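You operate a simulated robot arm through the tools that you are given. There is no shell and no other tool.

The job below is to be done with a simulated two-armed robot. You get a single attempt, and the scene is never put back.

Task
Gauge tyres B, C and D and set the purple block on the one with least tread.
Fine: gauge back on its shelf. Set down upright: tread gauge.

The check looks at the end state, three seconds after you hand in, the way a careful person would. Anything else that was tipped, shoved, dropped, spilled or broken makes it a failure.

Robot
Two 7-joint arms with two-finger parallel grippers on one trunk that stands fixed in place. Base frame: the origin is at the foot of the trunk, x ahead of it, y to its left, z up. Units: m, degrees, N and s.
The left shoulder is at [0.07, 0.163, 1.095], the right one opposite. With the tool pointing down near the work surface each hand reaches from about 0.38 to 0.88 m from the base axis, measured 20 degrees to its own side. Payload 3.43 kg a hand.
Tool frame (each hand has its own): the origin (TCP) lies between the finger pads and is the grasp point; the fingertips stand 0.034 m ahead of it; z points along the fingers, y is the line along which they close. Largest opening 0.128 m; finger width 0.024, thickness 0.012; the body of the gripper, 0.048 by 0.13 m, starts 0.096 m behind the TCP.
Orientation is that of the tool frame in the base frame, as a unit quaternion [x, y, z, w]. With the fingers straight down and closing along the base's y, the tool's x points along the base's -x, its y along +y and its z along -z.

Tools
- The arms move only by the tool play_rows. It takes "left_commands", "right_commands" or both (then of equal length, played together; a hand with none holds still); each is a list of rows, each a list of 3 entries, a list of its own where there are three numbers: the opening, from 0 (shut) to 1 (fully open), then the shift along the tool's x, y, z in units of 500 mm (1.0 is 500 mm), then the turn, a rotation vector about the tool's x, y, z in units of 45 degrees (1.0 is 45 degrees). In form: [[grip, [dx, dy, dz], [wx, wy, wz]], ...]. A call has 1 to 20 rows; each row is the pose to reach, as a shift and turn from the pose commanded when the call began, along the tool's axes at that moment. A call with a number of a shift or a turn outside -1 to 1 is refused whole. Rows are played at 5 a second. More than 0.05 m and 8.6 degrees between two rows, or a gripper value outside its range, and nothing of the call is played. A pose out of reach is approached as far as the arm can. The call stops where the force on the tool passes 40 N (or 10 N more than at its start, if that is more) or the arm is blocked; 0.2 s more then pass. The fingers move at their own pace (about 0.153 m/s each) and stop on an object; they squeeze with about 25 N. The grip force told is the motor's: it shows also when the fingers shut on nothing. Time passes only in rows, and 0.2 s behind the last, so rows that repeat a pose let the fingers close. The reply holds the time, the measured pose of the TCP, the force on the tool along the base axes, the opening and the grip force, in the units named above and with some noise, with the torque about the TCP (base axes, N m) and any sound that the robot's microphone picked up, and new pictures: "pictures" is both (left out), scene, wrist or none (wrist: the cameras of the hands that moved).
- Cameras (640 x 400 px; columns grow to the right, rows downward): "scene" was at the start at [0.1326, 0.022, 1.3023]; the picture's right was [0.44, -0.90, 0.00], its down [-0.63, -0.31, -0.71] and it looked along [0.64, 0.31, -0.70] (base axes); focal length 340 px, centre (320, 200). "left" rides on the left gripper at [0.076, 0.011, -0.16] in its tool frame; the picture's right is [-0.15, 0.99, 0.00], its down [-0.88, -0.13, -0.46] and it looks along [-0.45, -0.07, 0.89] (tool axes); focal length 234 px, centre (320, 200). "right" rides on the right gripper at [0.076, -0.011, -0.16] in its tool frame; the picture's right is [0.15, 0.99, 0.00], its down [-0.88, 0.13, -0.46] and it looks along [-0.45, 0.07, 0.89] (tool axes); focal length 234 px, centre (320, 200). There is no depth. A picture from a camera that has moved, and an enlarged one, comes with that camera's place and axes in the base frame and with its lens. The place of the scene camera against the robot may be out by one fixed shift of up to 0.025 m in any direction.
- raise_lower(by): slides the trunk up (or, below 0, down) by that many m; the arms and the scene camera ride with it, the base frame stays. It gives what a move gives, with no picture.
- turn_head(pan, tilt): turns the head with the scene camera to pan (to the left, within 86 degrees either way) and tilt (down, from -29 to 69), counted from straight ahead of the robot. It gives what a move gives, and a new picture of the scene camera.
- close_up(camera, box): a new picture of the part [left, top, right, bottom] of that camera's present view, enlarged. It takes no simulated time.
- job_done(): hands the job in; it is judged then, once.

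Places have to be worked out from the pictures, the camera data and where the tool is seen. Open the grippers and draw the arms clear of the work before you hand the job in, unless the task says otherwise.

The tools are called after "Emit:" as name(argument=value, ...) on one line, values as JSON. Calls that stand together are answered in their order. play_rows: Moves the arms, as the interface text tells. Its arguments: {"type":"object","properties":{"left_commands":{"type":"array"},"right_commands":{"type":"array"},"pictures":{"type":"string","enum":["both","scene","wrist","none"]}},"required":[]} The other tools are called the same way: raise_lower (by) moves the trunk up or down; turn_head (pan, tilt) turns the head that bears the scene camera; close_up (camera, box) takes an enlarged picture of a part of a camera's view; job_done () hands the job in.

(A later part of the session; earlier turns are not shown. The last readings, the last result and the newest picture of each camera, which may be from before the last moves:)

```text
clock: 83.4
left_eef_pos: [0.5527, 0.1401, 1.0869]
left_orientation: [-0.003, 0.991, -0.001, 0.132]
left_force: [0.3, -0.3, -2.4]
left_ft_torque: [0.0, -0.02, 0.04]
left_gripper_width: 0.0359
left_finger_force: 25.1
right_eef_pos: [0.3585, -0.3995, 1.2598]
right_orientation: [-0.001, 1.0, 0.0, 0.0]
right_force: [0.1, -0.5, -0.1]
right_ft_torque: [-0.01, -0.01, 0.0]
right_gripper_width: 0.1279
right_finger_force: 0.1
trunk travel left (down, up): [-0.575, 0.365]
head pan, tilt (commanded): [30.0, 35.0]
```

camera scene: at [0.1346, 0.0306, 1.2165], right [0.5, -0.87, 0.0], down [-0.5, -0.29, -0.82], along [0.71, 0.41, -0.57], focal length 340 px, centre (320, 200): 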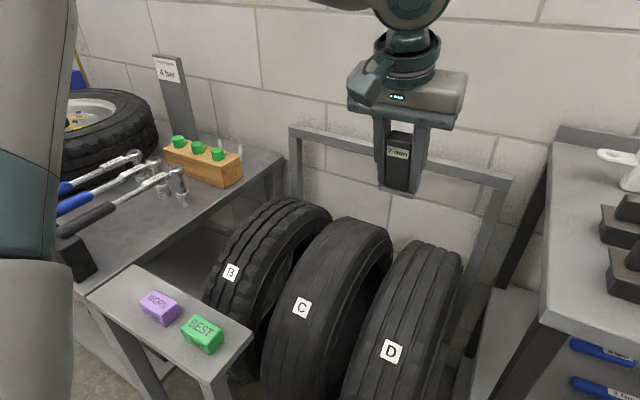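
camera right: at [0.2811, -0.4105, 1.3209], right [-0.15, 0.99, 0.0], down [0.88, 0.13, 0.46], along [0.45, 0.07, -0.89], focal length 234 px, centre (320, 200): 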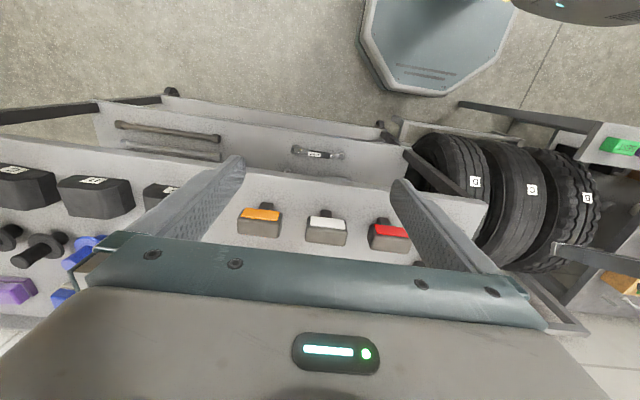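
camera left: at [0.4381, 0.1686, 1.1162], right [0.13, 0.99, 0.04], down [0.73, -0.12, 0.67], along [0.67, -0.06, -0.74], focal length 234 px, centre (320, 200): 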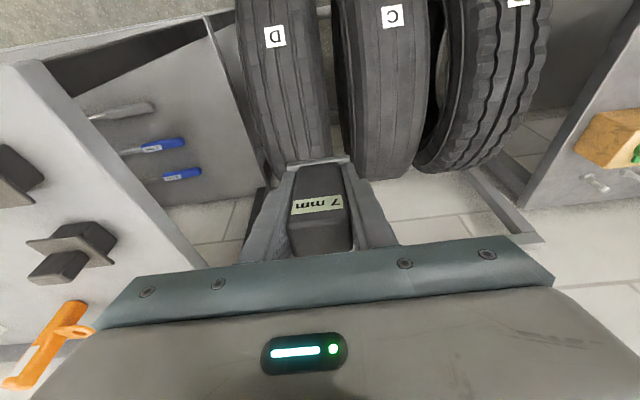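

Now moving the hand from above D back to above the gauge's shelf spot, returning the tool upright along the way.

Emit:
play_rows(left_commands=[[0.2, [0.0, 0.08, 0.0], [0, 0.03, 0]], [0.2, [0.04, 0.16, 0.012], [0, 0.06, 0]], [0.2, [0.08, 0.24, 0.024], [0, 0.09, 0]], [0.2, [0.13, 0.32, 0.038], [0, 0.13, 0]], [0.2, [0.18, 0.4, 0.052], [0, 0.17, 0]], [0.2, [0.23, 0.48, 0.066], [0, 0.2, 0]], [0.2, [0.28, 0.56, 0.08], [0, 0.24, 0.01]], [0.2, [0.33, 0.64, 0.094], [0, 0.27, 0.01]], [0.2, [0.38, 0.72, 0.108], [0, 0.3, 0.01]], [0.2, [0.43, 0.79, 0.122], [0, 0.338, 0.01]], [0.2, [0.47, 0.85, 0.136], [0, 0.338, 0.01]], [0.2, [0.51, 0.886, 0.15], [0, 0.338, 0.01]], [0.2, [0.51, 0.886, 0.15], [0, 0.338, 0.01]]])

Emit:
close_up(camera="left", box=[240, 80, 400, 220])

```text
clock: 86.2
left_eef_pos: [0.3212, 0.5832, 0.9472]
left_orientation: [-0.001, 1.0, -0.001, -0.002]
left_force: [0.2, 0.1, -1.5]
left_ft_torque: [-0.02, -0.04, -0.01]
left_gripper_width: 0.0356
left_finger_force: 24.9
right_eef_pos: [0.3576, -0.3999, 1.2617]
right_orientation: [-0.001, 1.0, 0.0, 0.0]
right_force: [-0.9, -0.1, -0.4]
right_ft_torque: [-0.01, -0.04, 0.01]
right_gripper_width: 0.1279
right_finger_force: 0.1
trunk travel left (down, up): [-0.575, 0.365]
head pan, tilt (commanded): [30.0, 35.0]
camera scene: at [0.1358, 0.0302, 1.3163], right [0.5, -0.87, 0.0], down [-0.5, -0.29, -0.82], along [0.71, 0.41, -0.57], focal length 340 px, centre (320, 200)
camera left: at [0.2465, 0.5933, 1.1077], right [0.15, 0.99, 0.0], down [0.88, -0.13, 0.45], along [0.45, -0.07, -0.89], focal length 234 px, centre (320, 200)
```

scene: 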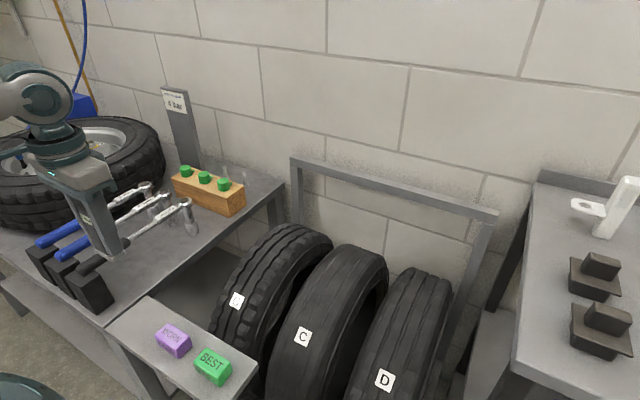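
left: 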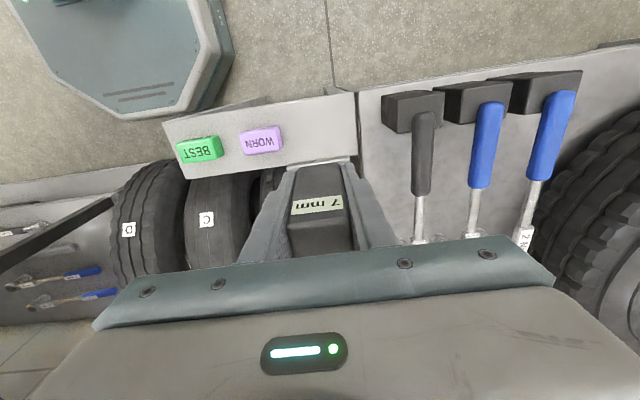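

```text
2.86 times, centred on (320, 150) of left
camera zoom: at [0.2465, 0.5933, 1.1077], right [0.15, 0.99, 0.0], down [0.88, -0.13, 0.45], along [0.45, -0.07, -0.89], focal length 669 px, centre (320, 343)
```

zoom: 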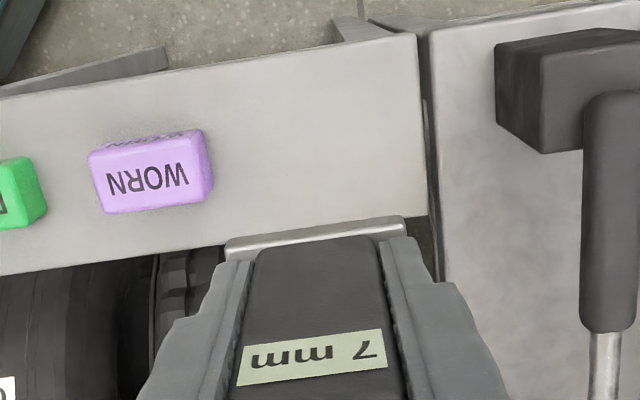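

The gauge hangs over its shelf spot; it slid up ~7 mm in the grip, so contact should come at TCP z≈0.744. Descending to 0.757 and then finely.

Emit:
play_rows(left_commands=[[0.2, [0.004, 0, 0.09], [0, 0, 0]], [0.2, [0.004, 0, 0.18], [0, 0, 0]], [0.2, [0.004, 0, 0.27], [0, 0, 0]], [0.2, [0.004, 0, 0.34], [0, 0, 0]], [0.2, [0.004, 0, 0.38], [0, 0, 0]], [0.2, [0.004, 0, 0.386], [0, 0, 0]], [0.2, [0.004, 0, 0.392], [0, 0, 0]], [0.2, [0.004, 0, 0.392], [0, 0, 0]]], pictures="none")

Emit:
close_up(camera="left", box=[240, 80, 400, 220])

```text
clock: 88.0
left_eef_pos: [0.3195, 0.5809, 0.752]
left_orientation: [0.0, 1.0, 0.0, -0.001]
left_force: [0.0, 0.2, -2.1]
left_ft_torque: [0.0, 0.0, 0.02]
left_gripper_width: 0.0359
left_finger_force: 25.1
right_eef_pos: [0.3575, -0.399, 1.2619]
right_orientation: [-0.001, 1.0, 0.001, 0.0]
right_force: [-0.1, -0.8, 0.2]
right_ft_torque: [0.04, -0.02, 0.0]
right_gripper_width: 0.1279
right_finger_force: 0.1
trunk travel left (down, up): [-0.575, 0.365]
head pan, tilt (commanded): [30.0, 35.0]
```

```text
2.86 times, centred on (320, 150) of left
camera zoom: at [0.2436, 0.5919, 0.9123], right [0.15, 0.99, 0.0], down [0.88, -0.13, 0.45], along [0.45, -0.07, -0.89], focal length 669 px, centre (320, 343)
```

zoom: 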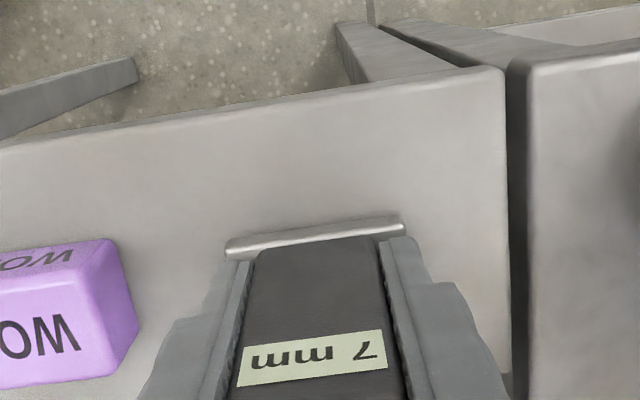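

Same place as the first grasp, still in the air. Continue down in 2 mm steps.

Emit:
play_rows(left_commands=[[0.2, [0, 0.002, 0.004], [0, 0, 0]], [0.2, [0, 0.002, 0.008], [0, 0, 0]], [0.2, [0, 0.002, 0.012], [0, 0, 0]], [0.2, [0, 0.002, 0.012], [0, 0, 0]]], pictures="none")

```text
clock: 89.0
left_eef_pos: [0.3187, 0.5812, 0.746]
left_orientation: [0.0, 1.0, -0.001, 0.0]
left_force: [0.1, 1.1, -2.3]
left_ft_torque: [-0.01, 0.04, -0.01]
left_gripper_width: 0.0358
left_finger_force: 24.9
right_eef_pos: [0.358, -0.3996, 1.2609]
right_orientation: [-0.001, 1.0, 0.0, 0.0]
right_force: [-0.4, -0.3, 0.2]
right_ft_torque: [-0.03, -0.02, 0.0]
right_gripper_width: 0.128
right_finger_force: 0.2
trunk travel left (down, up): [-0.575, 0.365]
head pan, tilt (commanded): [30.0, 35.0]
```

Emit:
play_rows(left_commands=[[0.2, [0, 0, 0.003], [0, 0, 0]], [0.2, [0, 0, 0.006], [0, 0, 0]], [0.2, [0, 0, 0.009], [0, 0, 0]], [0.2, [0, 0, 0.009], [0, 0, 0]]], pictures="none")

```text
clock: 90.0
left_eef_pos: [0.3186, 0.5828, 0.7448]
left_orientation: [0.001, 1.0, 0.0, 0.001]
left_force: [-3.5, 4.2, 27.9]
left_ft_torque: [-0.21, -0.22, 0.07]
left_gripper_width: 0.0358
left_finger_force: 24.9
right_eef_pos: [0.3553, -0.402, 1.2621]
right_orientation: [-0.001, 1.0, 0.001, 0.0]
right_force: [0.4, -0.1, -0.5]
right_ft_torque: [0.04, 0.01, 0.03]
right_gripper_width: 0.1279
right_finger_force: 0.0
trunk travel left (down, up): [-0.575, 0.365]
head pan, tilt (commanded): [30.0, 35.0]
```

Contact with the shelf (~30 N). I relieve the press by 3 mm and open the fingers so the gauge stands on its own.

Emit:
play_rows(left_commands=[[0.2, [0, 0, -0.006], [0, 0, 0]], [0.2, [0, 0, -0.006], [0, 0, 0]], [0.4, [0, 0, -0.006], [0, 0, 0]], [0.55, [0, 0, -0.006], [0, 0, 0]], [0.55, [0, 0, -0.006], [0, 0, 0]]])

Emit:
close_up(camera="left", box=[240, 80, 400, 220])

Emit:
turn_head(pan=55, tilt=45)

```text
clock: 91.2
left_eef_pos: [0.319, 0.5819, 0.7449]
left_orientation: [0.0, 1.0, -0.001, -0.001]
left_force: [0.0, -0.3, 0.0]
left_ft_torque: [-0.01, -0.02, 0.02]
left_gripper_width: 0.07
left_finger_force: 0.1
right_eef_pos: [0.3585, -0.4005, 1.2602]
right_orientation: [-0.001, 1.0, 0.0, 0.0]
right_force: [-0.1, -0.2, -0.5]
right_ft_torque: [0.01, -0.01, 0.02]
right_gripper_width: 0.1282
right_finger_force: 0.2
trunk travel left (down, up): [-0.575, 0.365]
head pan, tilt (commanded): [30.0, 35.0]
camera scene: at [0.1353, 0.03, 1.3163], right [0.5, -0.87, 0.0], down [-0.5, -0.29, -0.82], along [0.71, 0.41, -0.57], focal length 340 px, centre (320, 200)
camera left: at [0.2439, 0.5926, 0.9047], right [0.15, 0.99, 0.0], down [0.88, -0.13, 0.45], along [0.45, -0.07, -0.89], focal length 234 px, centre (320, 200)
```

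scene: 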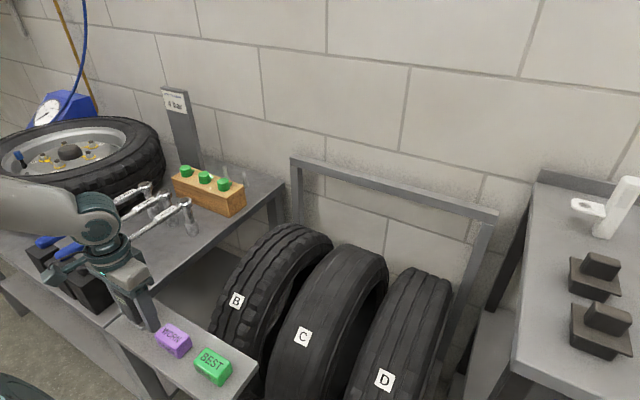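
left: 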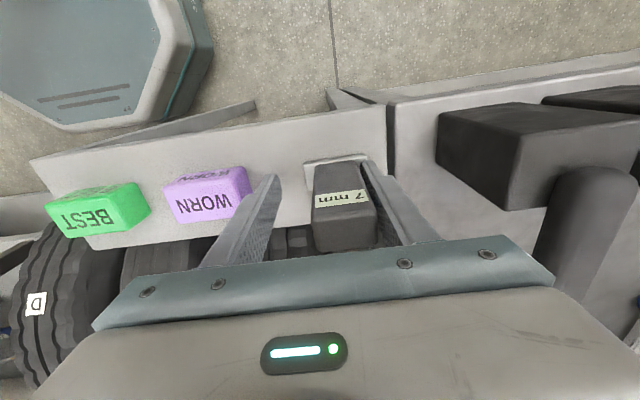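

```text
2.86 times, centred on (320, 150) of left
camera zoom: at [0.2439, 0.5926, 0.9047], right [0.15, 0.99, 0.0], down [0.88, -0.13, 0.45], along [0.45, -0.07, -0.89], focal length 669 px, centre (320, 343)
```

zoom: 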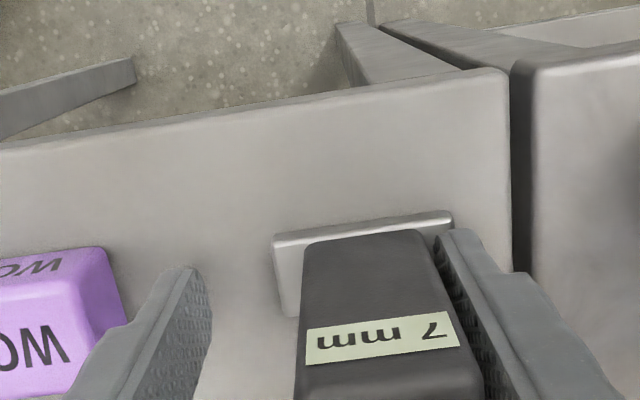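

```text
clock: 92.1
left_eef_pos: [0.3187, 0.5827, 0.7443]
left_orientation: [0.0, 1.0, -0.001, -0.001]
left_force: [0.4, -0.5, 0.2]
left_ft_torque: [-0.01, 0.0, 0.0]
left_gripper_width: 0.0706
left_finger_force: 0.0
right_eef_pos: [0.3588, -0.4, 1.2616]
right_orientation: [-0.001, 1.0, 0.0, 0.0]
right_force: [0.4, 0.1, 0.1]
right_ft_torque: [0.01, -0.02, -0.01]
right_gripper_width: 0.128
right_finger_force: 0.1
trunk travel left (down, up): [-0.575, 0.365]
head pan, tilt (commanded): [55.0, 45.0]
camera scene: at [0.1056, 0.0528, 1.3016], right [0.82, -0.57, 0.0], down [-0.41, -0.58, -0.71], along [0.41, 0.58, -0.71], focal length 340 px, centre (320, 200)
```

scene: 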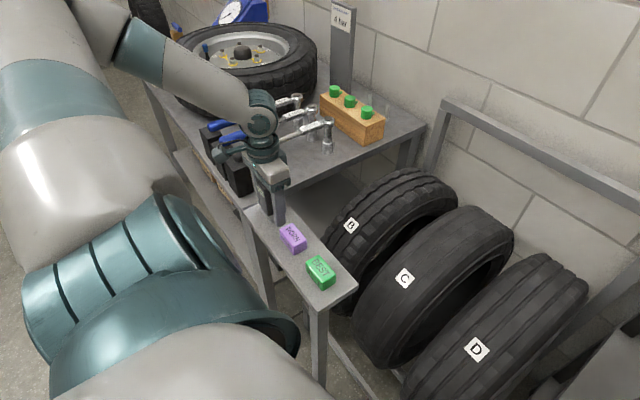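

The gauge stands upright on the shelf, shifted ~12 mm left to y≈0.595 (dragged by a finger when opening). I recentre on it and pitch the open hand by ~30° about the grip point, then close with the gauge staying upright.

Emit:
play_rows(left_commands=[[0.55, [-0.001, 0.012, -0.006], [0, 0, 0]], [0.55, [-0.002, 0.025, -0.011], [0, 0, 0]], [0.55, [-0.002, 0.025, -0.011], [0, -0.17, 0]], [0.55, [-0.002, 0.025, -0.011], [0, -0.34, 0]], [0.55, [-0.002, 0.025, -0.011], [0, -0.51, 0]], [0.55, [-0.002, 0.025, -0.011], [0, -0.68, 0]], [0.55, [-0.002, 0.025, -0.011], [0, -0.68, 0]]])

Emit:
close_up(camera="left", box=[240, 80, 400, 220])

Emit:
close_up(camera="scene", box=[200, 120, 360, 280])

```text
clock: 93.7
left_eef_pos: [0.3198, 0.5942, 0.7497]
left_orientation: [0.0, 0.965, -0.001, 0.263]
left_force: [0.2, -0.1, -0.7]
left_ft_torque: [0.0, 0.01, -0.03]
left_gripper_width: 0.0706
left_finger_force: 0.1
right_eef_pos: [0.3583, -0.3998, 1.2614]
right_orientation: [-0.001, 1.0, 0.0, 0.001]
right_force: [0.3, -0.8, 1.1]
right_ft_torque: [-0.01, 0.05, 0.0]
right_gripper_width: 0.1281
right_finger_force: 0.0
trunk travel left (down, up): [-0.575, 0.365]
head pan, tilt (commanded): [55.0, 45.0]
camera scene: at [0.1067, 0.0524, 1.3015], right [0.82, -0.57, 0.0], down [-0.41, -0.58, -0.71], along [0.4, 0.58, -0.71], focal length 340 px, centre (320, 200)
camera left: at [0.175, 0.6049, 0.85], right [0.13, 0.99, 0.07], down [0.53, -0.13, 0.84], along [0.84, -0.07, -0.54], focal length 234 px, centre (320, 200)
```

scene: 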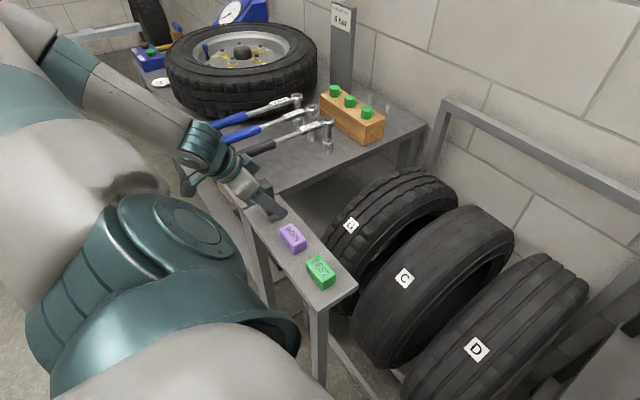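
left: 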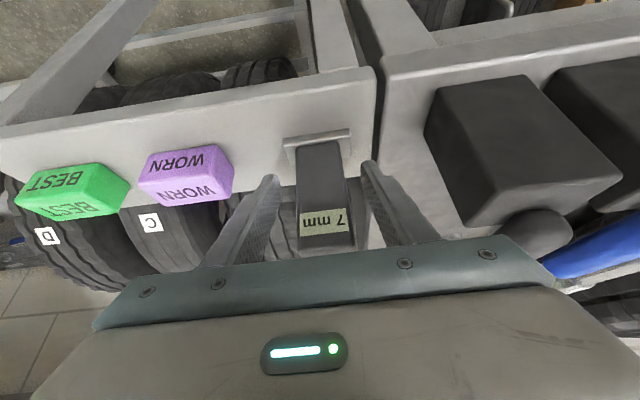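

```text
2.86 times, centred on (320, 150) of left
camera zoom: at [0.175, 0.6049, 0.85], right [0.13, 0.99, 0.07], down [0.53, -0.13, 0.84], along [0.84, -0.07, -0.54], focal length 669 px, centre (320, 343)
```

zoom: 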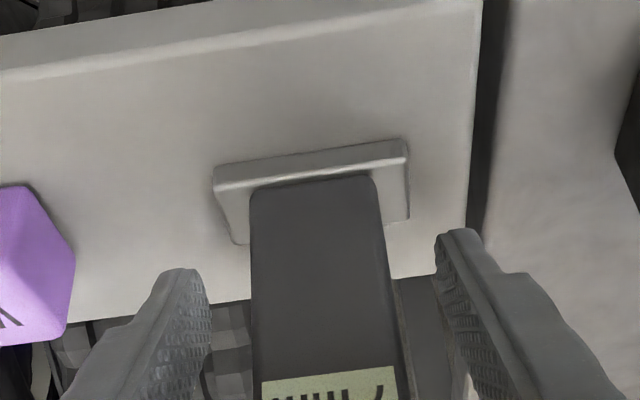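

```text
2.50 times, centred on (280, 200) of scene
camera zoom: at [0.1067, 0.0524, 1.3015], right [0.82, -0.57, 0.0], down [-0.41, -0.58, -0.71], along [0.4, 0.58, -0.71], focal length 849 px, centre (420, 200)
```

zoom: 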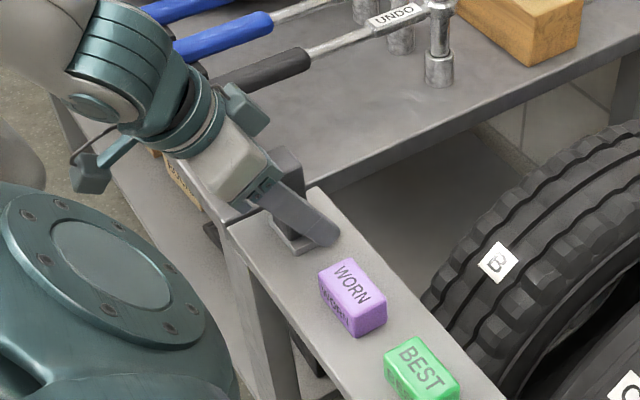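

The hand is pitched 30.5° with the upright gauge centred between the fingers. Closing the grip and lifting straight up.

Emit:
play_rows(left_commands=[[0.35, [0, 0, 0], [0, 0, 0]], [0.2, [0, 0, 0], [0, 0, 0]], [0.2, [0, 0, 0], [0, 0, 0]], [0.2, [0, 0, 0], [0, 0, 0]]], pictures="none")

Emit:
close_up(camera="left", box=[240, 80, 400, 220])

```text
clock: 94.7
left_eef_pos: [0.3198, 0.595, 0.7506]
left_orientation: [0.0, 0.965, -0.001, 0.263]
left_force: [-1.3, 0.8, 2.3]
left_ft_torque: [0.19, 0.03, 0.0]
left_gripper_width: 0.036
left_finger_force: 25.3
right_eef_pos: [0.3582, -0.3994, 1.2606]
right_orientation: [-0.001, 1.0, -0.001, 0.0]
right_force: [-0.1, -0.1, -0.7]
right_ft_torque: [0.0, 0.01, 0.03]
right_gripper_width: 0.128
right_finger_force: 0.0
trunk travel left (down, up): [-0.575, 0.365]
head pan, tilt (commanded): [55.0, 45.0]
```

```text
2.86 times, centred on (320, 150) of left
camera zoom: at [0.1742, 0.6054, 0.8503], right [0.13, 0.99, 0.07], down [0.53, -0.13, 0.84], along [0.84, -0.07, -0.54], focal length 669 px, centre (320, 343)
```

zoom: 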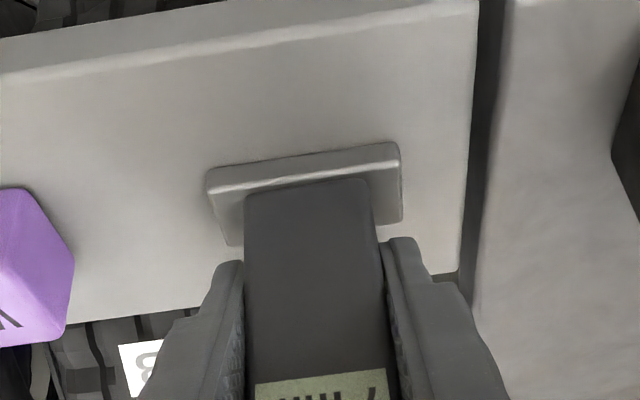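

Gripped with the gauge upright and the tool pitched 30.5°. Lifting 0.35 m straight up.

Emit:
play_rows(left_commands=[[0.2, [-0.02, 0, -0.034], [0, 0, 0]], [0.2, [-0.06, 0, -0.102], [0, 0, 0]], [0.2, [-0.11, 0, -0.187], [0, 0, 0]], [0.2, [-0.16, 0, -0.272], [0, 0, 0]], [0.2, [-0.21, 0, -0.357], [0, 0, 0]], [0.2, [-0.26, 0, -0.442], [0, 0, 0]], [0.2, [-0.31, 0, -0.527], [0, 0, 0]], [0.2, [-0.355, 0, -0.603], [0, 0, 0]], [0.2, [-0.355, 0, -0.603], [0, 0, 0]]])

```text
clock: 96.7
left_eef_pos: [0.3196, 0.5964, 1.1006]
left_orientation: [-0.001, 0.965, -0.001, 0.263]
left_force: [-0.1, 0.0, -1.7]
left_ft_torque: [0.03, 0.02, 0.01]
left_gripper_width: 0.0359
left_finger_force: 25.1
right_eef_pos: [0.3585, -0.3992, 1.2607]
right_orientation: [-0.001, 1.0, 0.0, 0.0]
right_force: [0.0, -0.1, 0.8]
right_ft_torque: [0.04, 0.01, 0.0]
right_gripper_width: 0.1279
right_finger_force: 0.2
trunk travel left (down, up): [-0.575, 0.365]
head pan, tilt (commanded): [55.0, 45.0]
camera scene: at [0.1061, 0.0531, 1.3015], right [0.82, -0.57, 0.0], down [-0.41, -0.58, -0.71], along [0.4, 0.58, -0.71], focal length 340 px, centre (320, 200)
camera left: at [0.1744, 0.6066, 1.2001], right [0.13, 0.99, 0.07], down [0.53, -0.13, 0.84], along [0.84, -0.07, -0.54], focal length 234 px, centre (320, 200)
```

scene: 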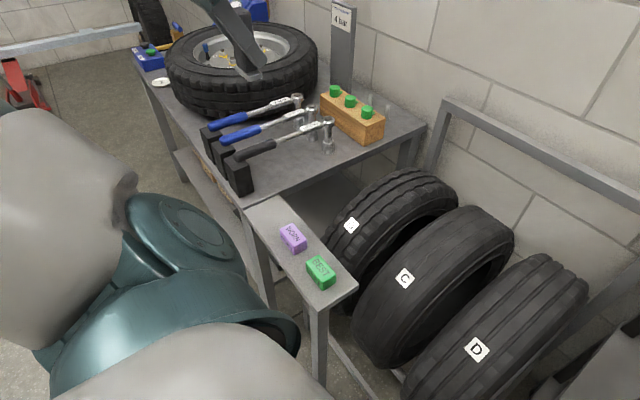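
left: 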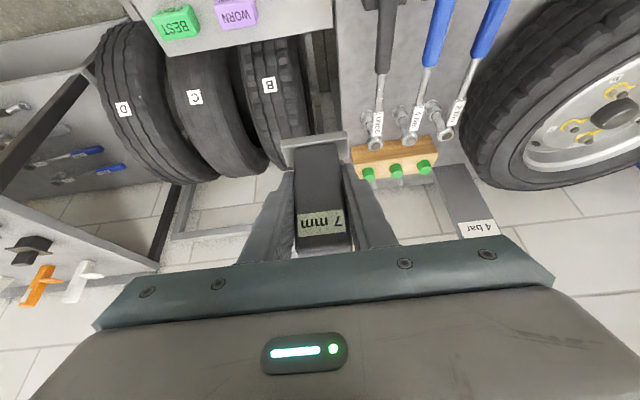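

The gauge is held firmly. Now moving across at this height to above D's front with 7° extra pitch.

Emit:
play_rows(left_commands=[[0.2, [-0.04, -0.0725, 0.024], [0, -0.013, 0]], [0.2, [-0.08, -0.145, 0.048], [0, -0.026, 0]], [0.2, [-0.12, -0.2175, 0.072], [0, -0.039, 0]], [0.2, [-0.159, -0.29, 0.096], [0, -0.052, 0]], [0.2, [-0.199, -0.3625, 0.12], [0, -0.065, 0]], [0.2, [-0.239, -0.435, 0.144], [0, -0.078, 0]], [0.2, [-0.279, -0.5075, 0.168], [0, -0.091, 0]], [0.2, [-0.319, -0.58, 0.192], [0, -0.104, 0]], [0.2, [-0.3585, -0.6525, 0.216], [0, -0.117, 0]], [0.2, [-0.398, -0.725, 0.24], [0, -0.13, 0]], [0.2, [-0.438, -0.7975, 0.264], [0, -0.143, 0]], [0.2, [-0.478, -0.87, 0.288], [0, -0.156, 0]], [0.2, [-0.478, -0.87, 0.288], [0, -0.156, 0]]])

```text
clock: 99.5
left_eef_pos: [0.5958, 0.3924, 1.0638]
left_orientation: [0.042, 0.939, -0.089, 0.33]
left_force: [0.7, -0.1, -1.9]
left_ft_torque: [0.01, 0.02, -0.01]
left_gripper_width: 0.0357
left_finger_force: 24.7
left hand out of reach, approached as far as the arm can: row 2, 3, 4, 5, 6, 7, 8, 9, 10, 11, 12, 13
right_eef_pos: [0.3568, -0.3992, 1.2615]
right_orientation: [-0.001, 1.0, 0.0, 0.001]
right_force: [0.7, -0.4, 0.6]
right_ft_torque: [0.0, -0.04, 0.0]
right_gripper_width: 0.128
right_finger_force: 0.0
trunk travel left (down, up): [-0.575, 0.365]
head pan, tilt (commanded): [55.0, 45.0]
camera scene: at [0.105, 0.053, 1.3016], right [0.82, -0.57, 0.0], down [-0.41, -0.58, -0.71], along [0.41, 0.58, -0.71], focal length 340 px, centre (320, 200)
camera left: at [0.4408, 0.4355, 1.1372], right [0.25, 0.97, -0.05], down [0.39, -0.06, 0.92], along [0.89, -0.25, -0.39], focal length 234 px, centre (320, 200)
```

scene: 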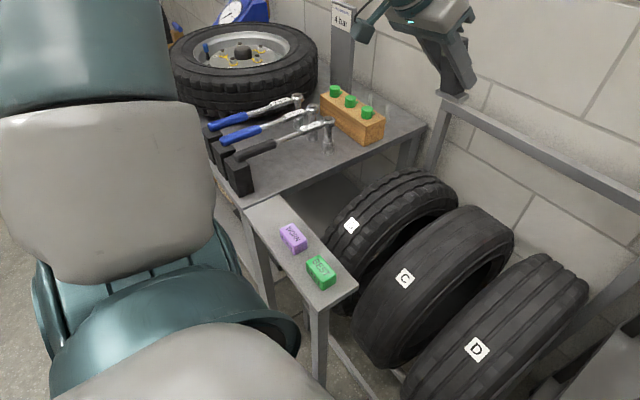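
left: 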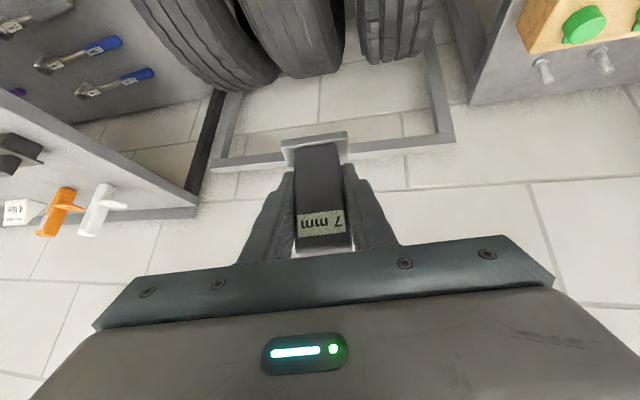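

The arm lost the commanded orientation on that path (out of reach; hand rolled ~11°). I come back a bit, lower, and restore the roll.

Emit:
play_rows(left_commands=[[0.2, [0.05, 0.01, 0.02], [-0.06, 0.007, -0.007]], [0.2, [0.1, 0.02, 0.04], [-0.12, 0.014, -0.014]], [0.2, [0.14, 0.026, 0.06], [-0.18, 0.02, -0.021]], [0.2, [0.183, 0.032, 0.079], [-0.249, 0.027, -0.028]], [0.2, [0.183, 0.032, 0.079], [-0.249, 0.027, -0.028]]])

```text
clock: 100.7
left_eef_pos: [0.5533, 0.4671, 0.9691]
left_orientation: [0.01, 0.945, -0.028, 0.325]
left_force: [0.4, -0.5, -2.0]
left_ft_torque: [0.0, 0.01, 0.01]
left_gripper_width: 0.0358
left_finger_force: 25.0
left hand out of reach, approached as far as the arm can: row 1, 2, 3, 4, 5
right_eef_pos: [0.3583, -0.4006, 1.2616]
right_orientation: [-0.001, 1.0, 0.0, 0.0]
right_force: [-0.2, 0.3, -0.8]
right_ft_torque: [0.01, -0.02, 0.01]
right_gripper_width: 0.128
right_finger_force: 0.0
trunk travel left (down, up): [-0.575, 0.365]
head pan, tilt (commanded): [55.0, 45.0]
camera scene: at [0.1055, 0.0524, 1.3016], right [0.82, -0.57, 0.0], down [-0.41, -0.58, -0.71], along [0.41, 0.58, -0.71], focal length 340 px, centre (320, 200)
camera left: at [0.3973, 0.4872, 1.0486], right [0.15, 0.99, 0.04], down [0.41, -0.1, 0.91], along [0.9, -0.12, -0.42], focal length 234 px, centre (320, 200)
```

scene: 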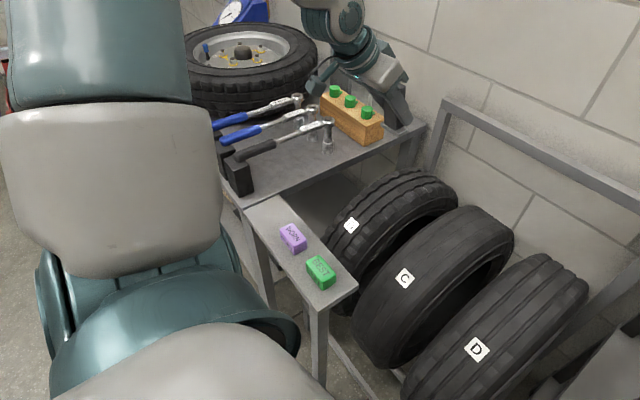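
left: 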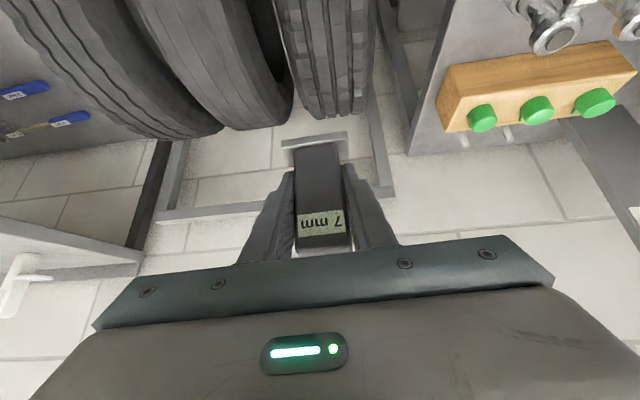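

Roll is mostly restored (3.4° left). I continue to a more central, lower pose (0.52, 0.42, 0.93) and finish restoring the orientation.

Emit:
play_rows(left_commands=[[0.2, [0.04, -0.04, 0.02], [-0.025, 0.003, 0]], [0.2, [0.08, -0.07, 0.03], [-0.05, 0.006, 0]], [0.2, [0.1, -0.094, 0.04], [-0.0757, 0.01, 0]], [0.2, [0.1, -0.094, 0.04], [-0.0757, 0.01, 0]]], pictures="none")

```text
clock: 101.7
left_eef_pos: [0.5231, 0.419, 0.9272]
left_orientation: [0.0, 0.947, 0.001, 0.321]
left_force: [-0.2, -0.5, -1.5]
left_ft_torque: [0.0, 0.0, 0.0]
left_gripper_width: 0.0358
left_finger_force: 24.9
right_eef_pos: [0.3577, -0.3991, 1.2613]
right_orientation: [0.0, 1.0, -0.001, 0.0]
right_force: [0.6, -0.2, 0.3]
right_ft_torque: [0.02, -0.01, 0.0]
right_gripper_width: 0.1279
right_finger_force: 0.0
trunk travel left (down, up): [-0.575, 0.365]
head pan, tilt (commanded): [55.0, 45.0]
```

Pose is exact now: (0.523, 0.419, 0.927), pitch 37.5°. I slide right in steps toward y≈0.15.

Emit:
play_rows(left_commands=[[0.2, [0, -0.09, 0], [0, 0, 0]], [0.2, [0, -0.18, 0], [0, 0, 0]], [0.2, [0, -0.27, 0], [0, 0, 0]], [0.2, [0, -0.36, 0], [0, 0, 0]], [0.2, [0, -0.45, 0], [0, 0, 0]], [0.2, [0, -0.54, 0], [0, 0, 0]], [0.2, [0, -0.54, 0], [0, 0, 0]]], pictures="scene")

```text
clock: 103.3
left_eef_pos: [0.523, 0.1496, 0.9255]
left_orientation: [-0.001, 0.947, 0.001, 0.321]
left_force: [-0.6, -0.3, -3.0]
left_ft_torque: [-0.01, 0.01, -0.01]
left_gripper_width: 0.0359
left_finger_force: 25.0
right_eef_pos: [0.3572, -0.3992, 1.2614]
right_orientation: [-0.001, 1.0, 0.0, 0.001]
right_force: [0.8, 0.4, 0.5]
right_ft_torque: [-0.02, 0.01, -0.04]
right_gripper_width: 0.128
right_finger_force: 0.0
trunk travel left (down, up): [-0.575, 0.365]
head pan, tilt (commanded): [55.0, 45.0]
camera scene: at [0.1044, 0.0528, 1.3017], right [0.82, -0.57, 0.0], down [-0.4, -0.58, -0.71], along [0.41, 0.58, -0.71], focal length 340 px, centre (320, 200)
```

scene: 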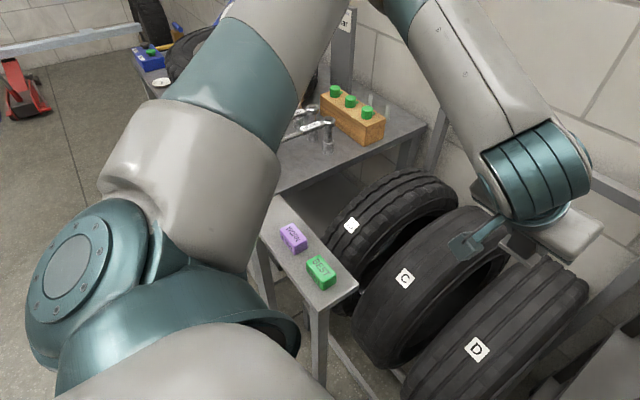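

Reached y=0.15 without limits. Now forward and a bit further right over D: towards (0.593, 0.107).

Emit:
play_rows(left_commands=[[0.2, [-0.055, -0.02, 0.043], [0, 0, 0]], [0.2, [-0.111, -0.04, 0.085], [0, 0, 0]], [0.2, [-0.111, -0.06, 0.085], [0, 0, 0]], [0.2, [-0.111, -0.085, 0.085], [0, 0, 0]], [0.2, [-0.111, -0.085, 0.085], [0, 0, 0]]], pictures="none")

```text
clock: 104.5
left_eef_pos: [0.5912, 0.1313, 0.9349]
left_orientation: [0.0, 0.947, -0.001, 0.321]
left_force: [0.5, -0.7, -1.8]
left_ft_torque: [-0.01, 0.02, -0.04]
left_gripper_width: 0.0357
left_finger_force: 24.8
left hand out of reach, approached as far as the arm can: row 2, 3, 4, 5
right_eef_pos: [0.3583, -0.3984, 1.2614]
right_orientation: [-0.001, 1.0, 0.0, -0.001]
right_force: [0.1, -0.4, -0.4]
right_ft_torque: [0.0, 0.0, 0.03]
right_gripper_width: 0.128
right_finger_force: 0.0
trunk travel left (down, up): [-0.575, 0.365]
head pan, tilt (commanded): [55.0, 45.0]
```

Limit at y≈0.131 for this height; higher relative to the shoulder gave more room before. I raise the hand 0.15 m and nudge right to y≈0.112.

Emit:
play_rows(left_commands=[[0.2, [-0.05, 0, -0.065], [0, 0, 0]], [0.2, [-0.1, 0, -0.13], [0, 0, 0]], [0.2, [-0.15, 0, -0.195], [0, 0, 0]], [0.2, [-0.183, 0, -0.238], [0, 0, 0]], [0.2, [-0.183, -0.018, -0.238], [0, 0, 0]], [0.2, [-0.183, -0.036, -0.238], [0, 0, 0]], [0.2, [-0.183, -0.036, -0.238], [0, 0, 0]]], pictures="none")

```text
clock: 106.1
left_eef_pos: [0.5913, 0.1149, 1.0842]
left_orientation: [0.0, 0.947, 0.0, 0.322]
left_force: [-0.1, -0.7, -1.9]
left_ft_torque: [0.03, -0.01, -0.01]
left_gripper_width: 0.0357
left_finger_force: 25.1
right_eef_pos: [0.3566, -0.3998, 1.2621]
right_orientation: [-0.001, 1.0, 0.0, 0.001]
right_force: [-0.3, 0.0, 0.2]
right_ft_torque: [-0.03, -0.02, 0.03]
right_gripper_width: 0.128
right_finger_force: 0.0
trunk travel left (down, up): [-0.575, 0.365]
head pan, tilt (commanded): [55.0, 45.0]
```

Now at (0.591, 0.115, 1.084) with no limit. Lowering the trunk 0.28 m brings the gauge foot ~5–6 cm above D's tread.

Emit:
raise_lower(by=-0.28)

Emit:
turn_head(pan=20, tilt=30)

Emit:
close_up(camera="left", box=[160, 0, 480, 240])

```text
clock: 108.9
left_eef_pos: [0.5925, 0.1142, 0.805]
left_orientation: [-0.001, 0.947, 0.0, 0.322]
left_force: [-0.4, 0.3, -2.1]
left_ft_torque: [0.01, 0.02, -0.02]
left_gripper_width: 0.0356
left_finger_force: 25.5
right_eef_pos: [0.3581, -0.3993, 0.9818]
right_orientation: [0.0, 1.0, 0.0, 0.0]
right_force: [0.5, 0.0, 0.4]
right_ft_torque: [0.0, 0.01, 0.03]
right_gripper_width: 0.1282
right_finger_force: 0.0
trunk travel left (down, up): [-0.295, 0.645]
head pan, tilt (commanded): [55.0, 45.0]
```

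```text
clock: 110.0
left_eef_pos: [0.5929, 0.1143, 0.8048]
left_orientation: [-0.001, 0.947, 0.0, 0.322]
left_force: [0.3, 0.3, -1.1]
left_ft_torque: [-0.03, 0.0, 0.0]
left_gripper_width: 0.0353
left_finger_force: 24.8
right_eef_pos: [0.3577, -0.3997, 0.9812]
right_orientation: [-0.001, 1.0, 0.001, -0.001]
right_force: [0.6, 0.3, -0.2]
right_ft_torque: [0.01, 0.01, -0.02]
right_gripper_width: 0.1279
right_finger_force: 0.1
trunk travel left (down, up): [-0.295, 0.645]
head pan, tilt (commanded): [20.0, 30.0]
camera scene: at [0.1441, 0.0171, 1.0441], right [0.34, -0.94, 0.0], down [-0.47, -0.17, -0.87], along [0.81, 0.3, -0.5], focal length 340 px, centre (320, 200)
```

scene: 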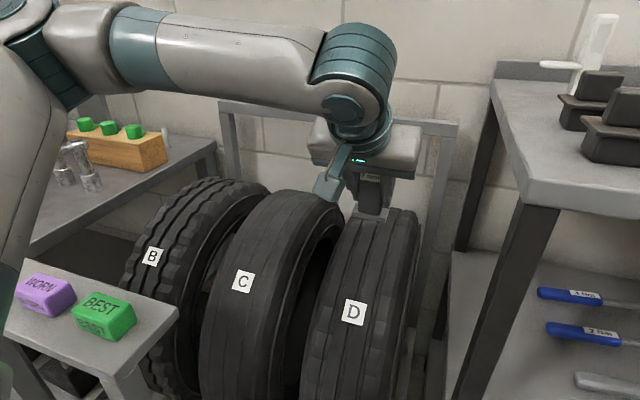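

```text
1.67 times, centred on (320, 120) of left
camera zoom: at [0.4352, 0.1242, 0.8861], right [0.12, 0.99, 0.09], down [0.42, -0.13, 0.9], along [0.9, -0.07, -0.43], focal length 390 px, centre (320, 333)
```

zoom: 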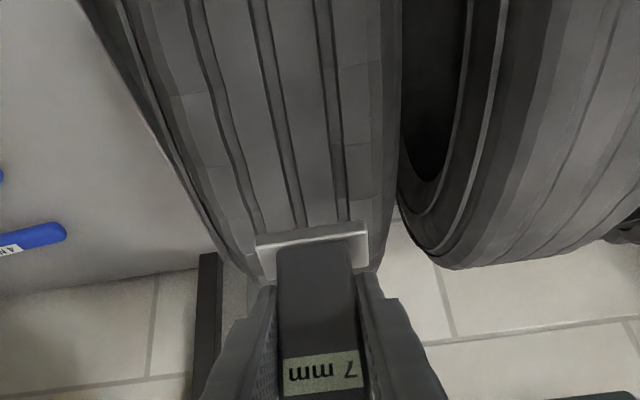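

The foot is ~58 mm above D's tread near the crest. I advance 50 mm along the gauge axis.

Emit:
play_rows(left_commands=[[0.2, [0.02, 0, 0.034], [0, 0, 0]], [0.2, [0.04, 0, 0.068], [0, 0, 0]], [0.2, [0.0508, 0, 0.0861], [0, 0, 0]], [0.2, [0.0508, 0, 0.0861], [0, 0, 0]]], pictures="none")

Emit:
close_up(camera="left", box=[240, 80, 400, 220])

Emit:
close_up(camera="scene", box=[290, 110, 450, 270])

```text
clock: 111.0
left_eef_pos: [0.597, 0.1151, 0.7562]
left_orientation: [-0.001, 0.947, 0.0, 0.321]
left_force: [-0.6, 0.1, -1.9]
left_ft_torque: [-0.01, -0.03, -0.02]
left_gripper_width: 0.0356
left_finger_force: 24.5
right_eef_pos: [0.3586, -0.3986, 0.9807]
right_orientation: [0.0, 1.0, 0.0, 0.0]
right_force: [-0.5, -0.3, 0.8]
right_ft_torque: [0.02, 0.02, 0.04]
right_gripper_width: 0.1281
right_finger_force: 0.2
trunk travel left (down, up): [-0.295, 0.645]
head pan, tilt (commanded): [20.0, 30.0]
```

```text
2.86 times, centred on (320, 150) of left
camera zoom: at [0.4411, 0.1242, 0.8369], right [0.12, 0.99, 0.09], down [0.42, -0.13, 0.9], along [0.9, -0.07, -0.43], focal length 669 px, centre (320, 343)
```

zoom: 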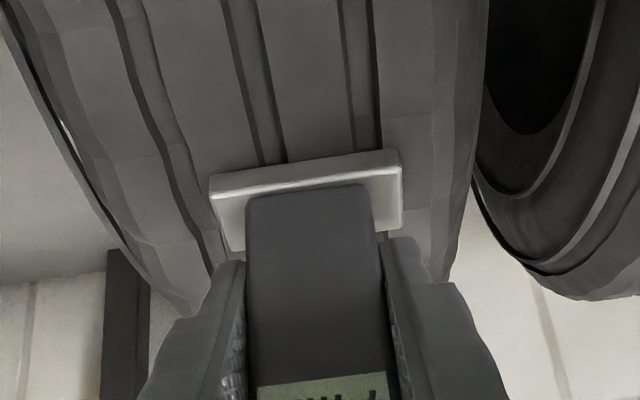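

```text
2.50 times, centred on (370, 190) of scene
camera zoom: at [0.1441, 0.017, 1.0442], right [0.34, -0.94, 0.0], down [-0.47, -0.17, -0.87], along [0.81, 0.3, -0.5], focal length 849 px, centre (195, 225)
```

zoom: 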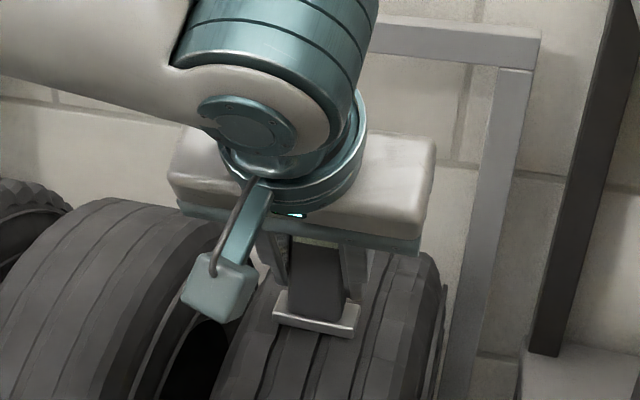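

Foot is ~8 mm above D's tread, well placed near its crest. Stepping down 2 mm at a time until contact.

Emit:
play_rows(left_commands=[[0.2, [0.002, 0, 0.0034], [0, 0, 0]], [0.2, [0.004, 0, 0.0069], [0, 0, 0]], [0.2, [0.0061, 0, 0.0103], [0, 0, 0]], [0.2, [0.0081, 0, 0.0138], [0, 0, 0]], [0.2, [0.0102, 0, 0.0172], [0, 0, 0]], [0.2, [0.0102, 0, 0.0172], [0, 0, 0]]], pictures="none")

Emit:
close_up(camera="left", box=[240, 130, 400, 270])

```text
clock: 112.3
left_eef_pos: [0.5976, 0.1143, 0.7479]
left_orientation: [-0.001, 0.946, 0.001, 0.323]
left_force: [-1.6, 2.9, 24.1]
left_ft_torque: [0.23, -0.2, -0.06]
left_gripper_width: 0.0357
left_finger_force: 24.9
right_eef_pos: [0.3558, -0.4009, 0.9823]
right_orientation: [-0.001, 1.0, 0.0, 0.001]
right_force: [-0.7, -0.4, -0.3]
right_ft_torque: [0.05, -0.02, 0.0]
right_gripper_width: 0.128
right_finger_force: 0.0
trunk travel left (down, up): [-0.295, 0.645]
head pan, tilt (commanded): [20.0, 30.0]
```

```text
2.86 times, centred on (320, 200) of left
camera zoom: at [0.4408, 0.1241, 0.8289], right [0.11, 0.99, 0.09], down [0.42, -0.13, 0.9], along [0.9, -0.07, -0.43], focal length 669 px, centre (320, 200)
```

zoom: 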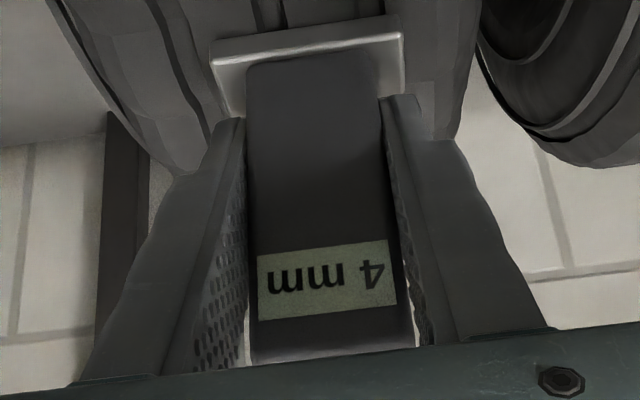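

Tyre D reads **4 mm**. So B = 7, C = 1, D = 4 → C has the least tread. I back off D and raise the trunk again.

Emit:
play_rows(left_commands=[[0.2, [-0.01, 0, -0.0172], [0, 0, 0]], [0.2, [-0.03, 0, -0.052], [0, 0, 0]], [0.2, [-0.06, 0, -0.103], [0, 0, 0]], [0.2, [-0.06, 0, -0.103], [0, 0, 0]]], pictures="none")

Emit:
raise_lower(by=0.28)

```text
clock: 113.3
left_eef_pos: [0.5899, 0.1136, 0.8049]
left_orientation: [0.0, 0.947, 0.0, 0.32]
left_force: [-0.4, -0.6, -1.1]
left_ft_torque: [-0.01, -0.01, 0.0]
left_gripper_width: 0.0355
left_finger_force: 25.2
right_eef_pos: [0.358, -0.4007, 0.9805]
right_orientation: [-0.001, 1.0, 0.0, 0.0]
right_force: [0.2, 0.5, 0.1]
right_ft_torque: [0.03, 0.03, 0.0]
right_gripper_width: 0.1277
right_finger_force: 0.2
trunk travel left (down, up): [-0.295, 0.645]
head pan, tilt (commanded): [20.0, 30.0]
```

```text
clock: 116.2
left_eef_pos: [0.5915, 0.114, 1.0847]
left_orientation: [0.0, 0.947, 0.0, 0.321]
left_force: [1.1, -0.1, -2.1]
left_ft_torque: [0.0, -0.02, 0.0]
left_gripper_width: 0.0357
left_finger_force: 24.9
right_eef_pos: [0.3581, -0.4001, 1.2607]
right_orientation: [-0.001, 1.0, 0.0, 0.0]
right_force: [0.7, 0.6, -0.3]
right_ft_torque: [-0.01, 0.01, 0.05]
right_gripper_width: 0.1279
right_finger_force: 0.0
trunk travel left (down, up): [-0.575, 0.365]
head pan, tilt (commanded): [20.0, 30.0]
```

Going back along the same good path toward the shelf: down a little, back, then left.

Emit:
play_rows(left_commands=[[0.2, [0.05, 0.011, 0.066], [0, 0, 0]], [0.2, [0.101, 0.022, 0.132], [0, 0, 0]], [0.2, [0.152, 0.034, 0.198], [0, 0, 0]], [0.2, [0.2, 0.08, 0.186], [0, 0, 0]], [0.2, [0.248, 0.126, 0.174], [0, 0, 0]], [0.2, [0.297, 0.172, 0.162], [0, 0, 0]], [0.2, [0.297, 0.26, 0.162], [0, 0, 0]], [0.2, [0.297, 0.348, 0.162], [0, 0, 0]], [0.2, [0.297, 0.436, 0.162], [0, 0, 0]], [0.2, [0.297, 0.524, 0.162], [0, 0, 0]], [0.2, [0.297, 0.612, 0.162], [0, 0, 0]], [0.2, [0.297, 0.612, 0.162], [0, 0, 0]]], pictures="none")

```text
clock: 118.8
left_eef_pos: [0.5209, 0.4191, 0.9316]
left_orientation: [0.0, 0.947, 0.001, 0.32]
left_force: [-0.3, -0.5, -2.0]
left_ft_torque: [-0.04, 0.04, 0.01]
left_gripper_width: 0.0356
left_finger_force: 25.0
left hand out of reach, approached as far as the arm can: row 7
right_eef_pos: [0.3585, -0.4015, 1.2606]
right_orientation: [-0.001, 1.0, 0.002, 0.001]
right_force: [0.0, -1.1, -0.6]
right_ft_torque: [0.01, 0.01, 0.01]
right_gripper_width: 0.1281
right_finger_force: 0.1
trunk travel left (down, up): [-0.575, 0.365]
head pan, tilt (commanded): [20.0, 30.0]
```

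Back at (0.521, 0.419, 0.932). Now on to above the gauge's shelf spot, taking out the extra 7° so the gauge is upright.

Emit:
play_rows(left_commands=[[0.2, [0.052, 0.06, -0.032], [0, 0.04, 0]], [0.2, [0.104, 0.121, -0.064], [0, 0.08, 0]], [0.2, [0.155, 0.182, -0.096], [0, 0.12, 0]], [0.2, [0.207, 0.242, -0.128], [0, 0.156, 0]], [0.2, [0.257, 0.272, -0.15], [0, 0.156, 0]], [0.2, [0.308, 0.302, -0.172], [0, 0.156, 0]], [0.2, [0.358, 0.33, -0.194], [0, 0.156, 0]], [0.2, [0.358, 0.33, -0.194], [0, 0.156, 0]]])

Emit:
turn_head(pan=55, tilt=45)

```text
clock: 120.6
left_eef_pos: [0.321, 0.5837, 0.8984]
left_orientation: [0.001, 0.965, -0.001, 0.263]
left_force: [0.3, 0.2, -1.5]
left_ft_torque: [0.01, 0.06, -0.02]
left_gripper_width: 0.0355
left_finger_force: 25.1
right_eef_pos: [0.3587, -0.3988, 1.2613]
right_orientation: [-0.001, 1.0, 0.0, 0.0]
right_force: [0.7, -0.4, -0.4]
right_ft_torque: [-0.02, 0.02, 0.01]
right_gripper_width: 0.1281
right_finger_force: 0.1
trunk travel left (down, up): [-0.575, 0.365]
head pan, tilt (commanded): [20.0, 30.0]
camera scene: at [0.1446, 0.0173, 1.3241], right [0.34, -0.94, 0.0], down [-0.47, -0.17, -0.87], along [0.81, 0.3, -0.5], focal length 340 px, centre (320, 200)
camera left: at [0.1749, 0.5944, 0.9983], right [0.13, 0.99, 0.07], down [0.53, -0.13, 0.84], along [0.84, -0.07, -0.54], focal length 234 px, centre (320, 200)
```

scene: 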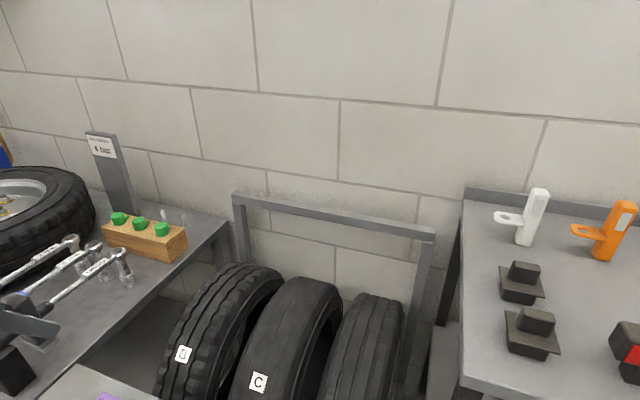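
left: 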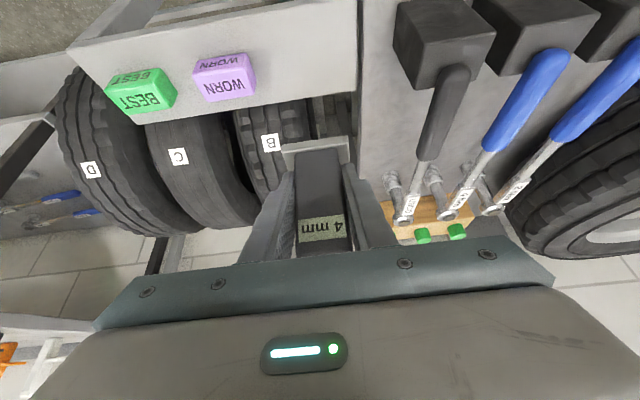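

```text
clock: 121.6
left_eef_pos: [0.3196, 0.5839, 0.8984]
left_orientation: [0.0, 0.965, 0.0, 0.263]
left_force: [0.7, 0.1, -2.3]
left_ft_torque: [0.03, 0.02, 0.02]
left_gripper_width: 0.0357
left_finger_force: 24.9
right_eef_pos: [0.3586, -0.3995, 1.2614]
right_orientation: [-0.001, 1.0, -0.001, -0.001]
right_force: [-0.2, -0.1, 0.2]
right_ft_torque: [-0.02, -0.01, -0.01]
right_gripper_width: 0.1278
right_finger_force: 0.0
trunk travel left (down, up): [-0.575, 0.365]
head pan, tilt (commanded): [55.0, 45.0]
camera scene: at [0.1058, 0.0529, 1.3016], right [0.82, -0.57, 0.0], down [-0.41, -0.58, -0.71], along [0.41, 0.58, -0.71], focal length 340 px, centre (320, 200)
```

scene: 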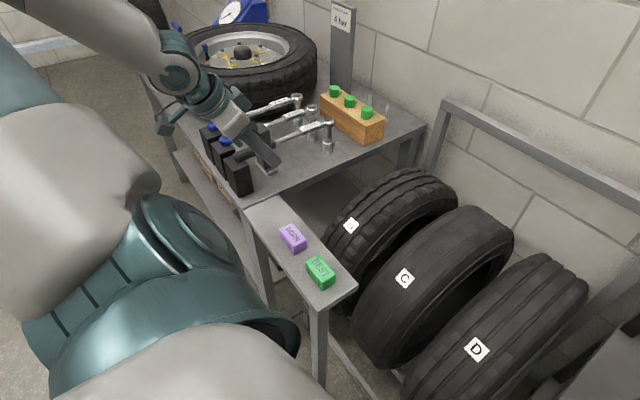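

The gauge hangs upright over its original spot. Lowering straight down to ~1.3 cm above the shelf.

Emit:
play_rows(left_commands=[[0.2, [0.04, 0, 0.068], [0, 0, 0]], [0.2, [0.08, 0, 0.136], [0, 0, 0]], [0.2, [0.115, 0, 0.195], [0, 0, 0]], [0.2, [0.135, 0, 0.2292], [0, 0, 0]], [0.2, [0.135, 0, 0.2292], [0, 0, 0]]], pictures="wrist")

Emit:
close_up(camera="left", box=[240, 80, 400, 220])

```text
clock: 122.8
left_eef_pos: [0.3206, 0.5842, 0.765]
left_orientation: [0.0, 0.965, -0.001, 0.264]
left_force: [-0.1, 0.2, -2.2]
left_ft_torque: [-0.01, -0.02, 0.0]
left_gripper_width: 0.0359
left_finger_force: 25.2
right_eef_pos: [0.3566, -0.3998, 1.2613]
right_orientation: [-0.001, 1.0, -0.001, 0.0]
right_force: [0.2, -0.6, -0.2]
right_ft_torque: [0.04, 0.02, 0.01]
right_gripper_width: 0.1279
right_finger_force: 0.0
trunk travel left (down, up): [-0.575, 0.365]
head pan, tilt (commanded): [55.0, 45.0]
camera left: at [0.1749, 0.5938, 0.8652], right [0.13, 0.99, 0.07], down [0.53, -0.13, 0.84], along [0.84, -0.07, -0.54], focal length 234 px, centre (320, 200)
```

left: 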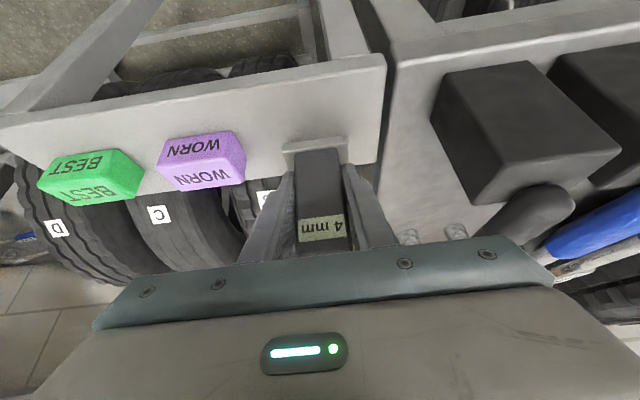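

```text
2.86 times, centred on (320, 150) of left
camera zoom: at [0.1749, 0.5938, 0.8652], right [0.13, 0.99, 0.07], down [0.53, -0.13, 0.84], along [0.84, -0.07, -0.54], focal length 669 px, centre (320, 343)
```

zoom: 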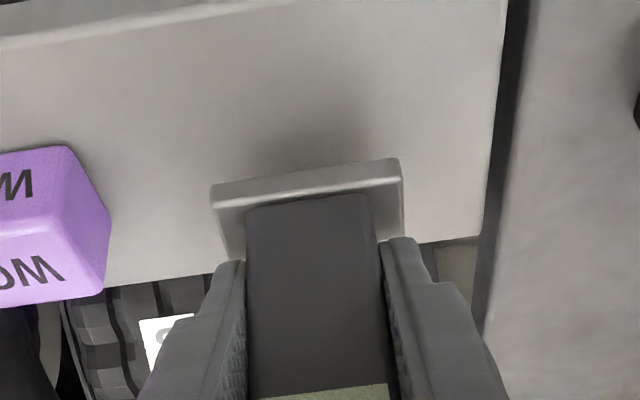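

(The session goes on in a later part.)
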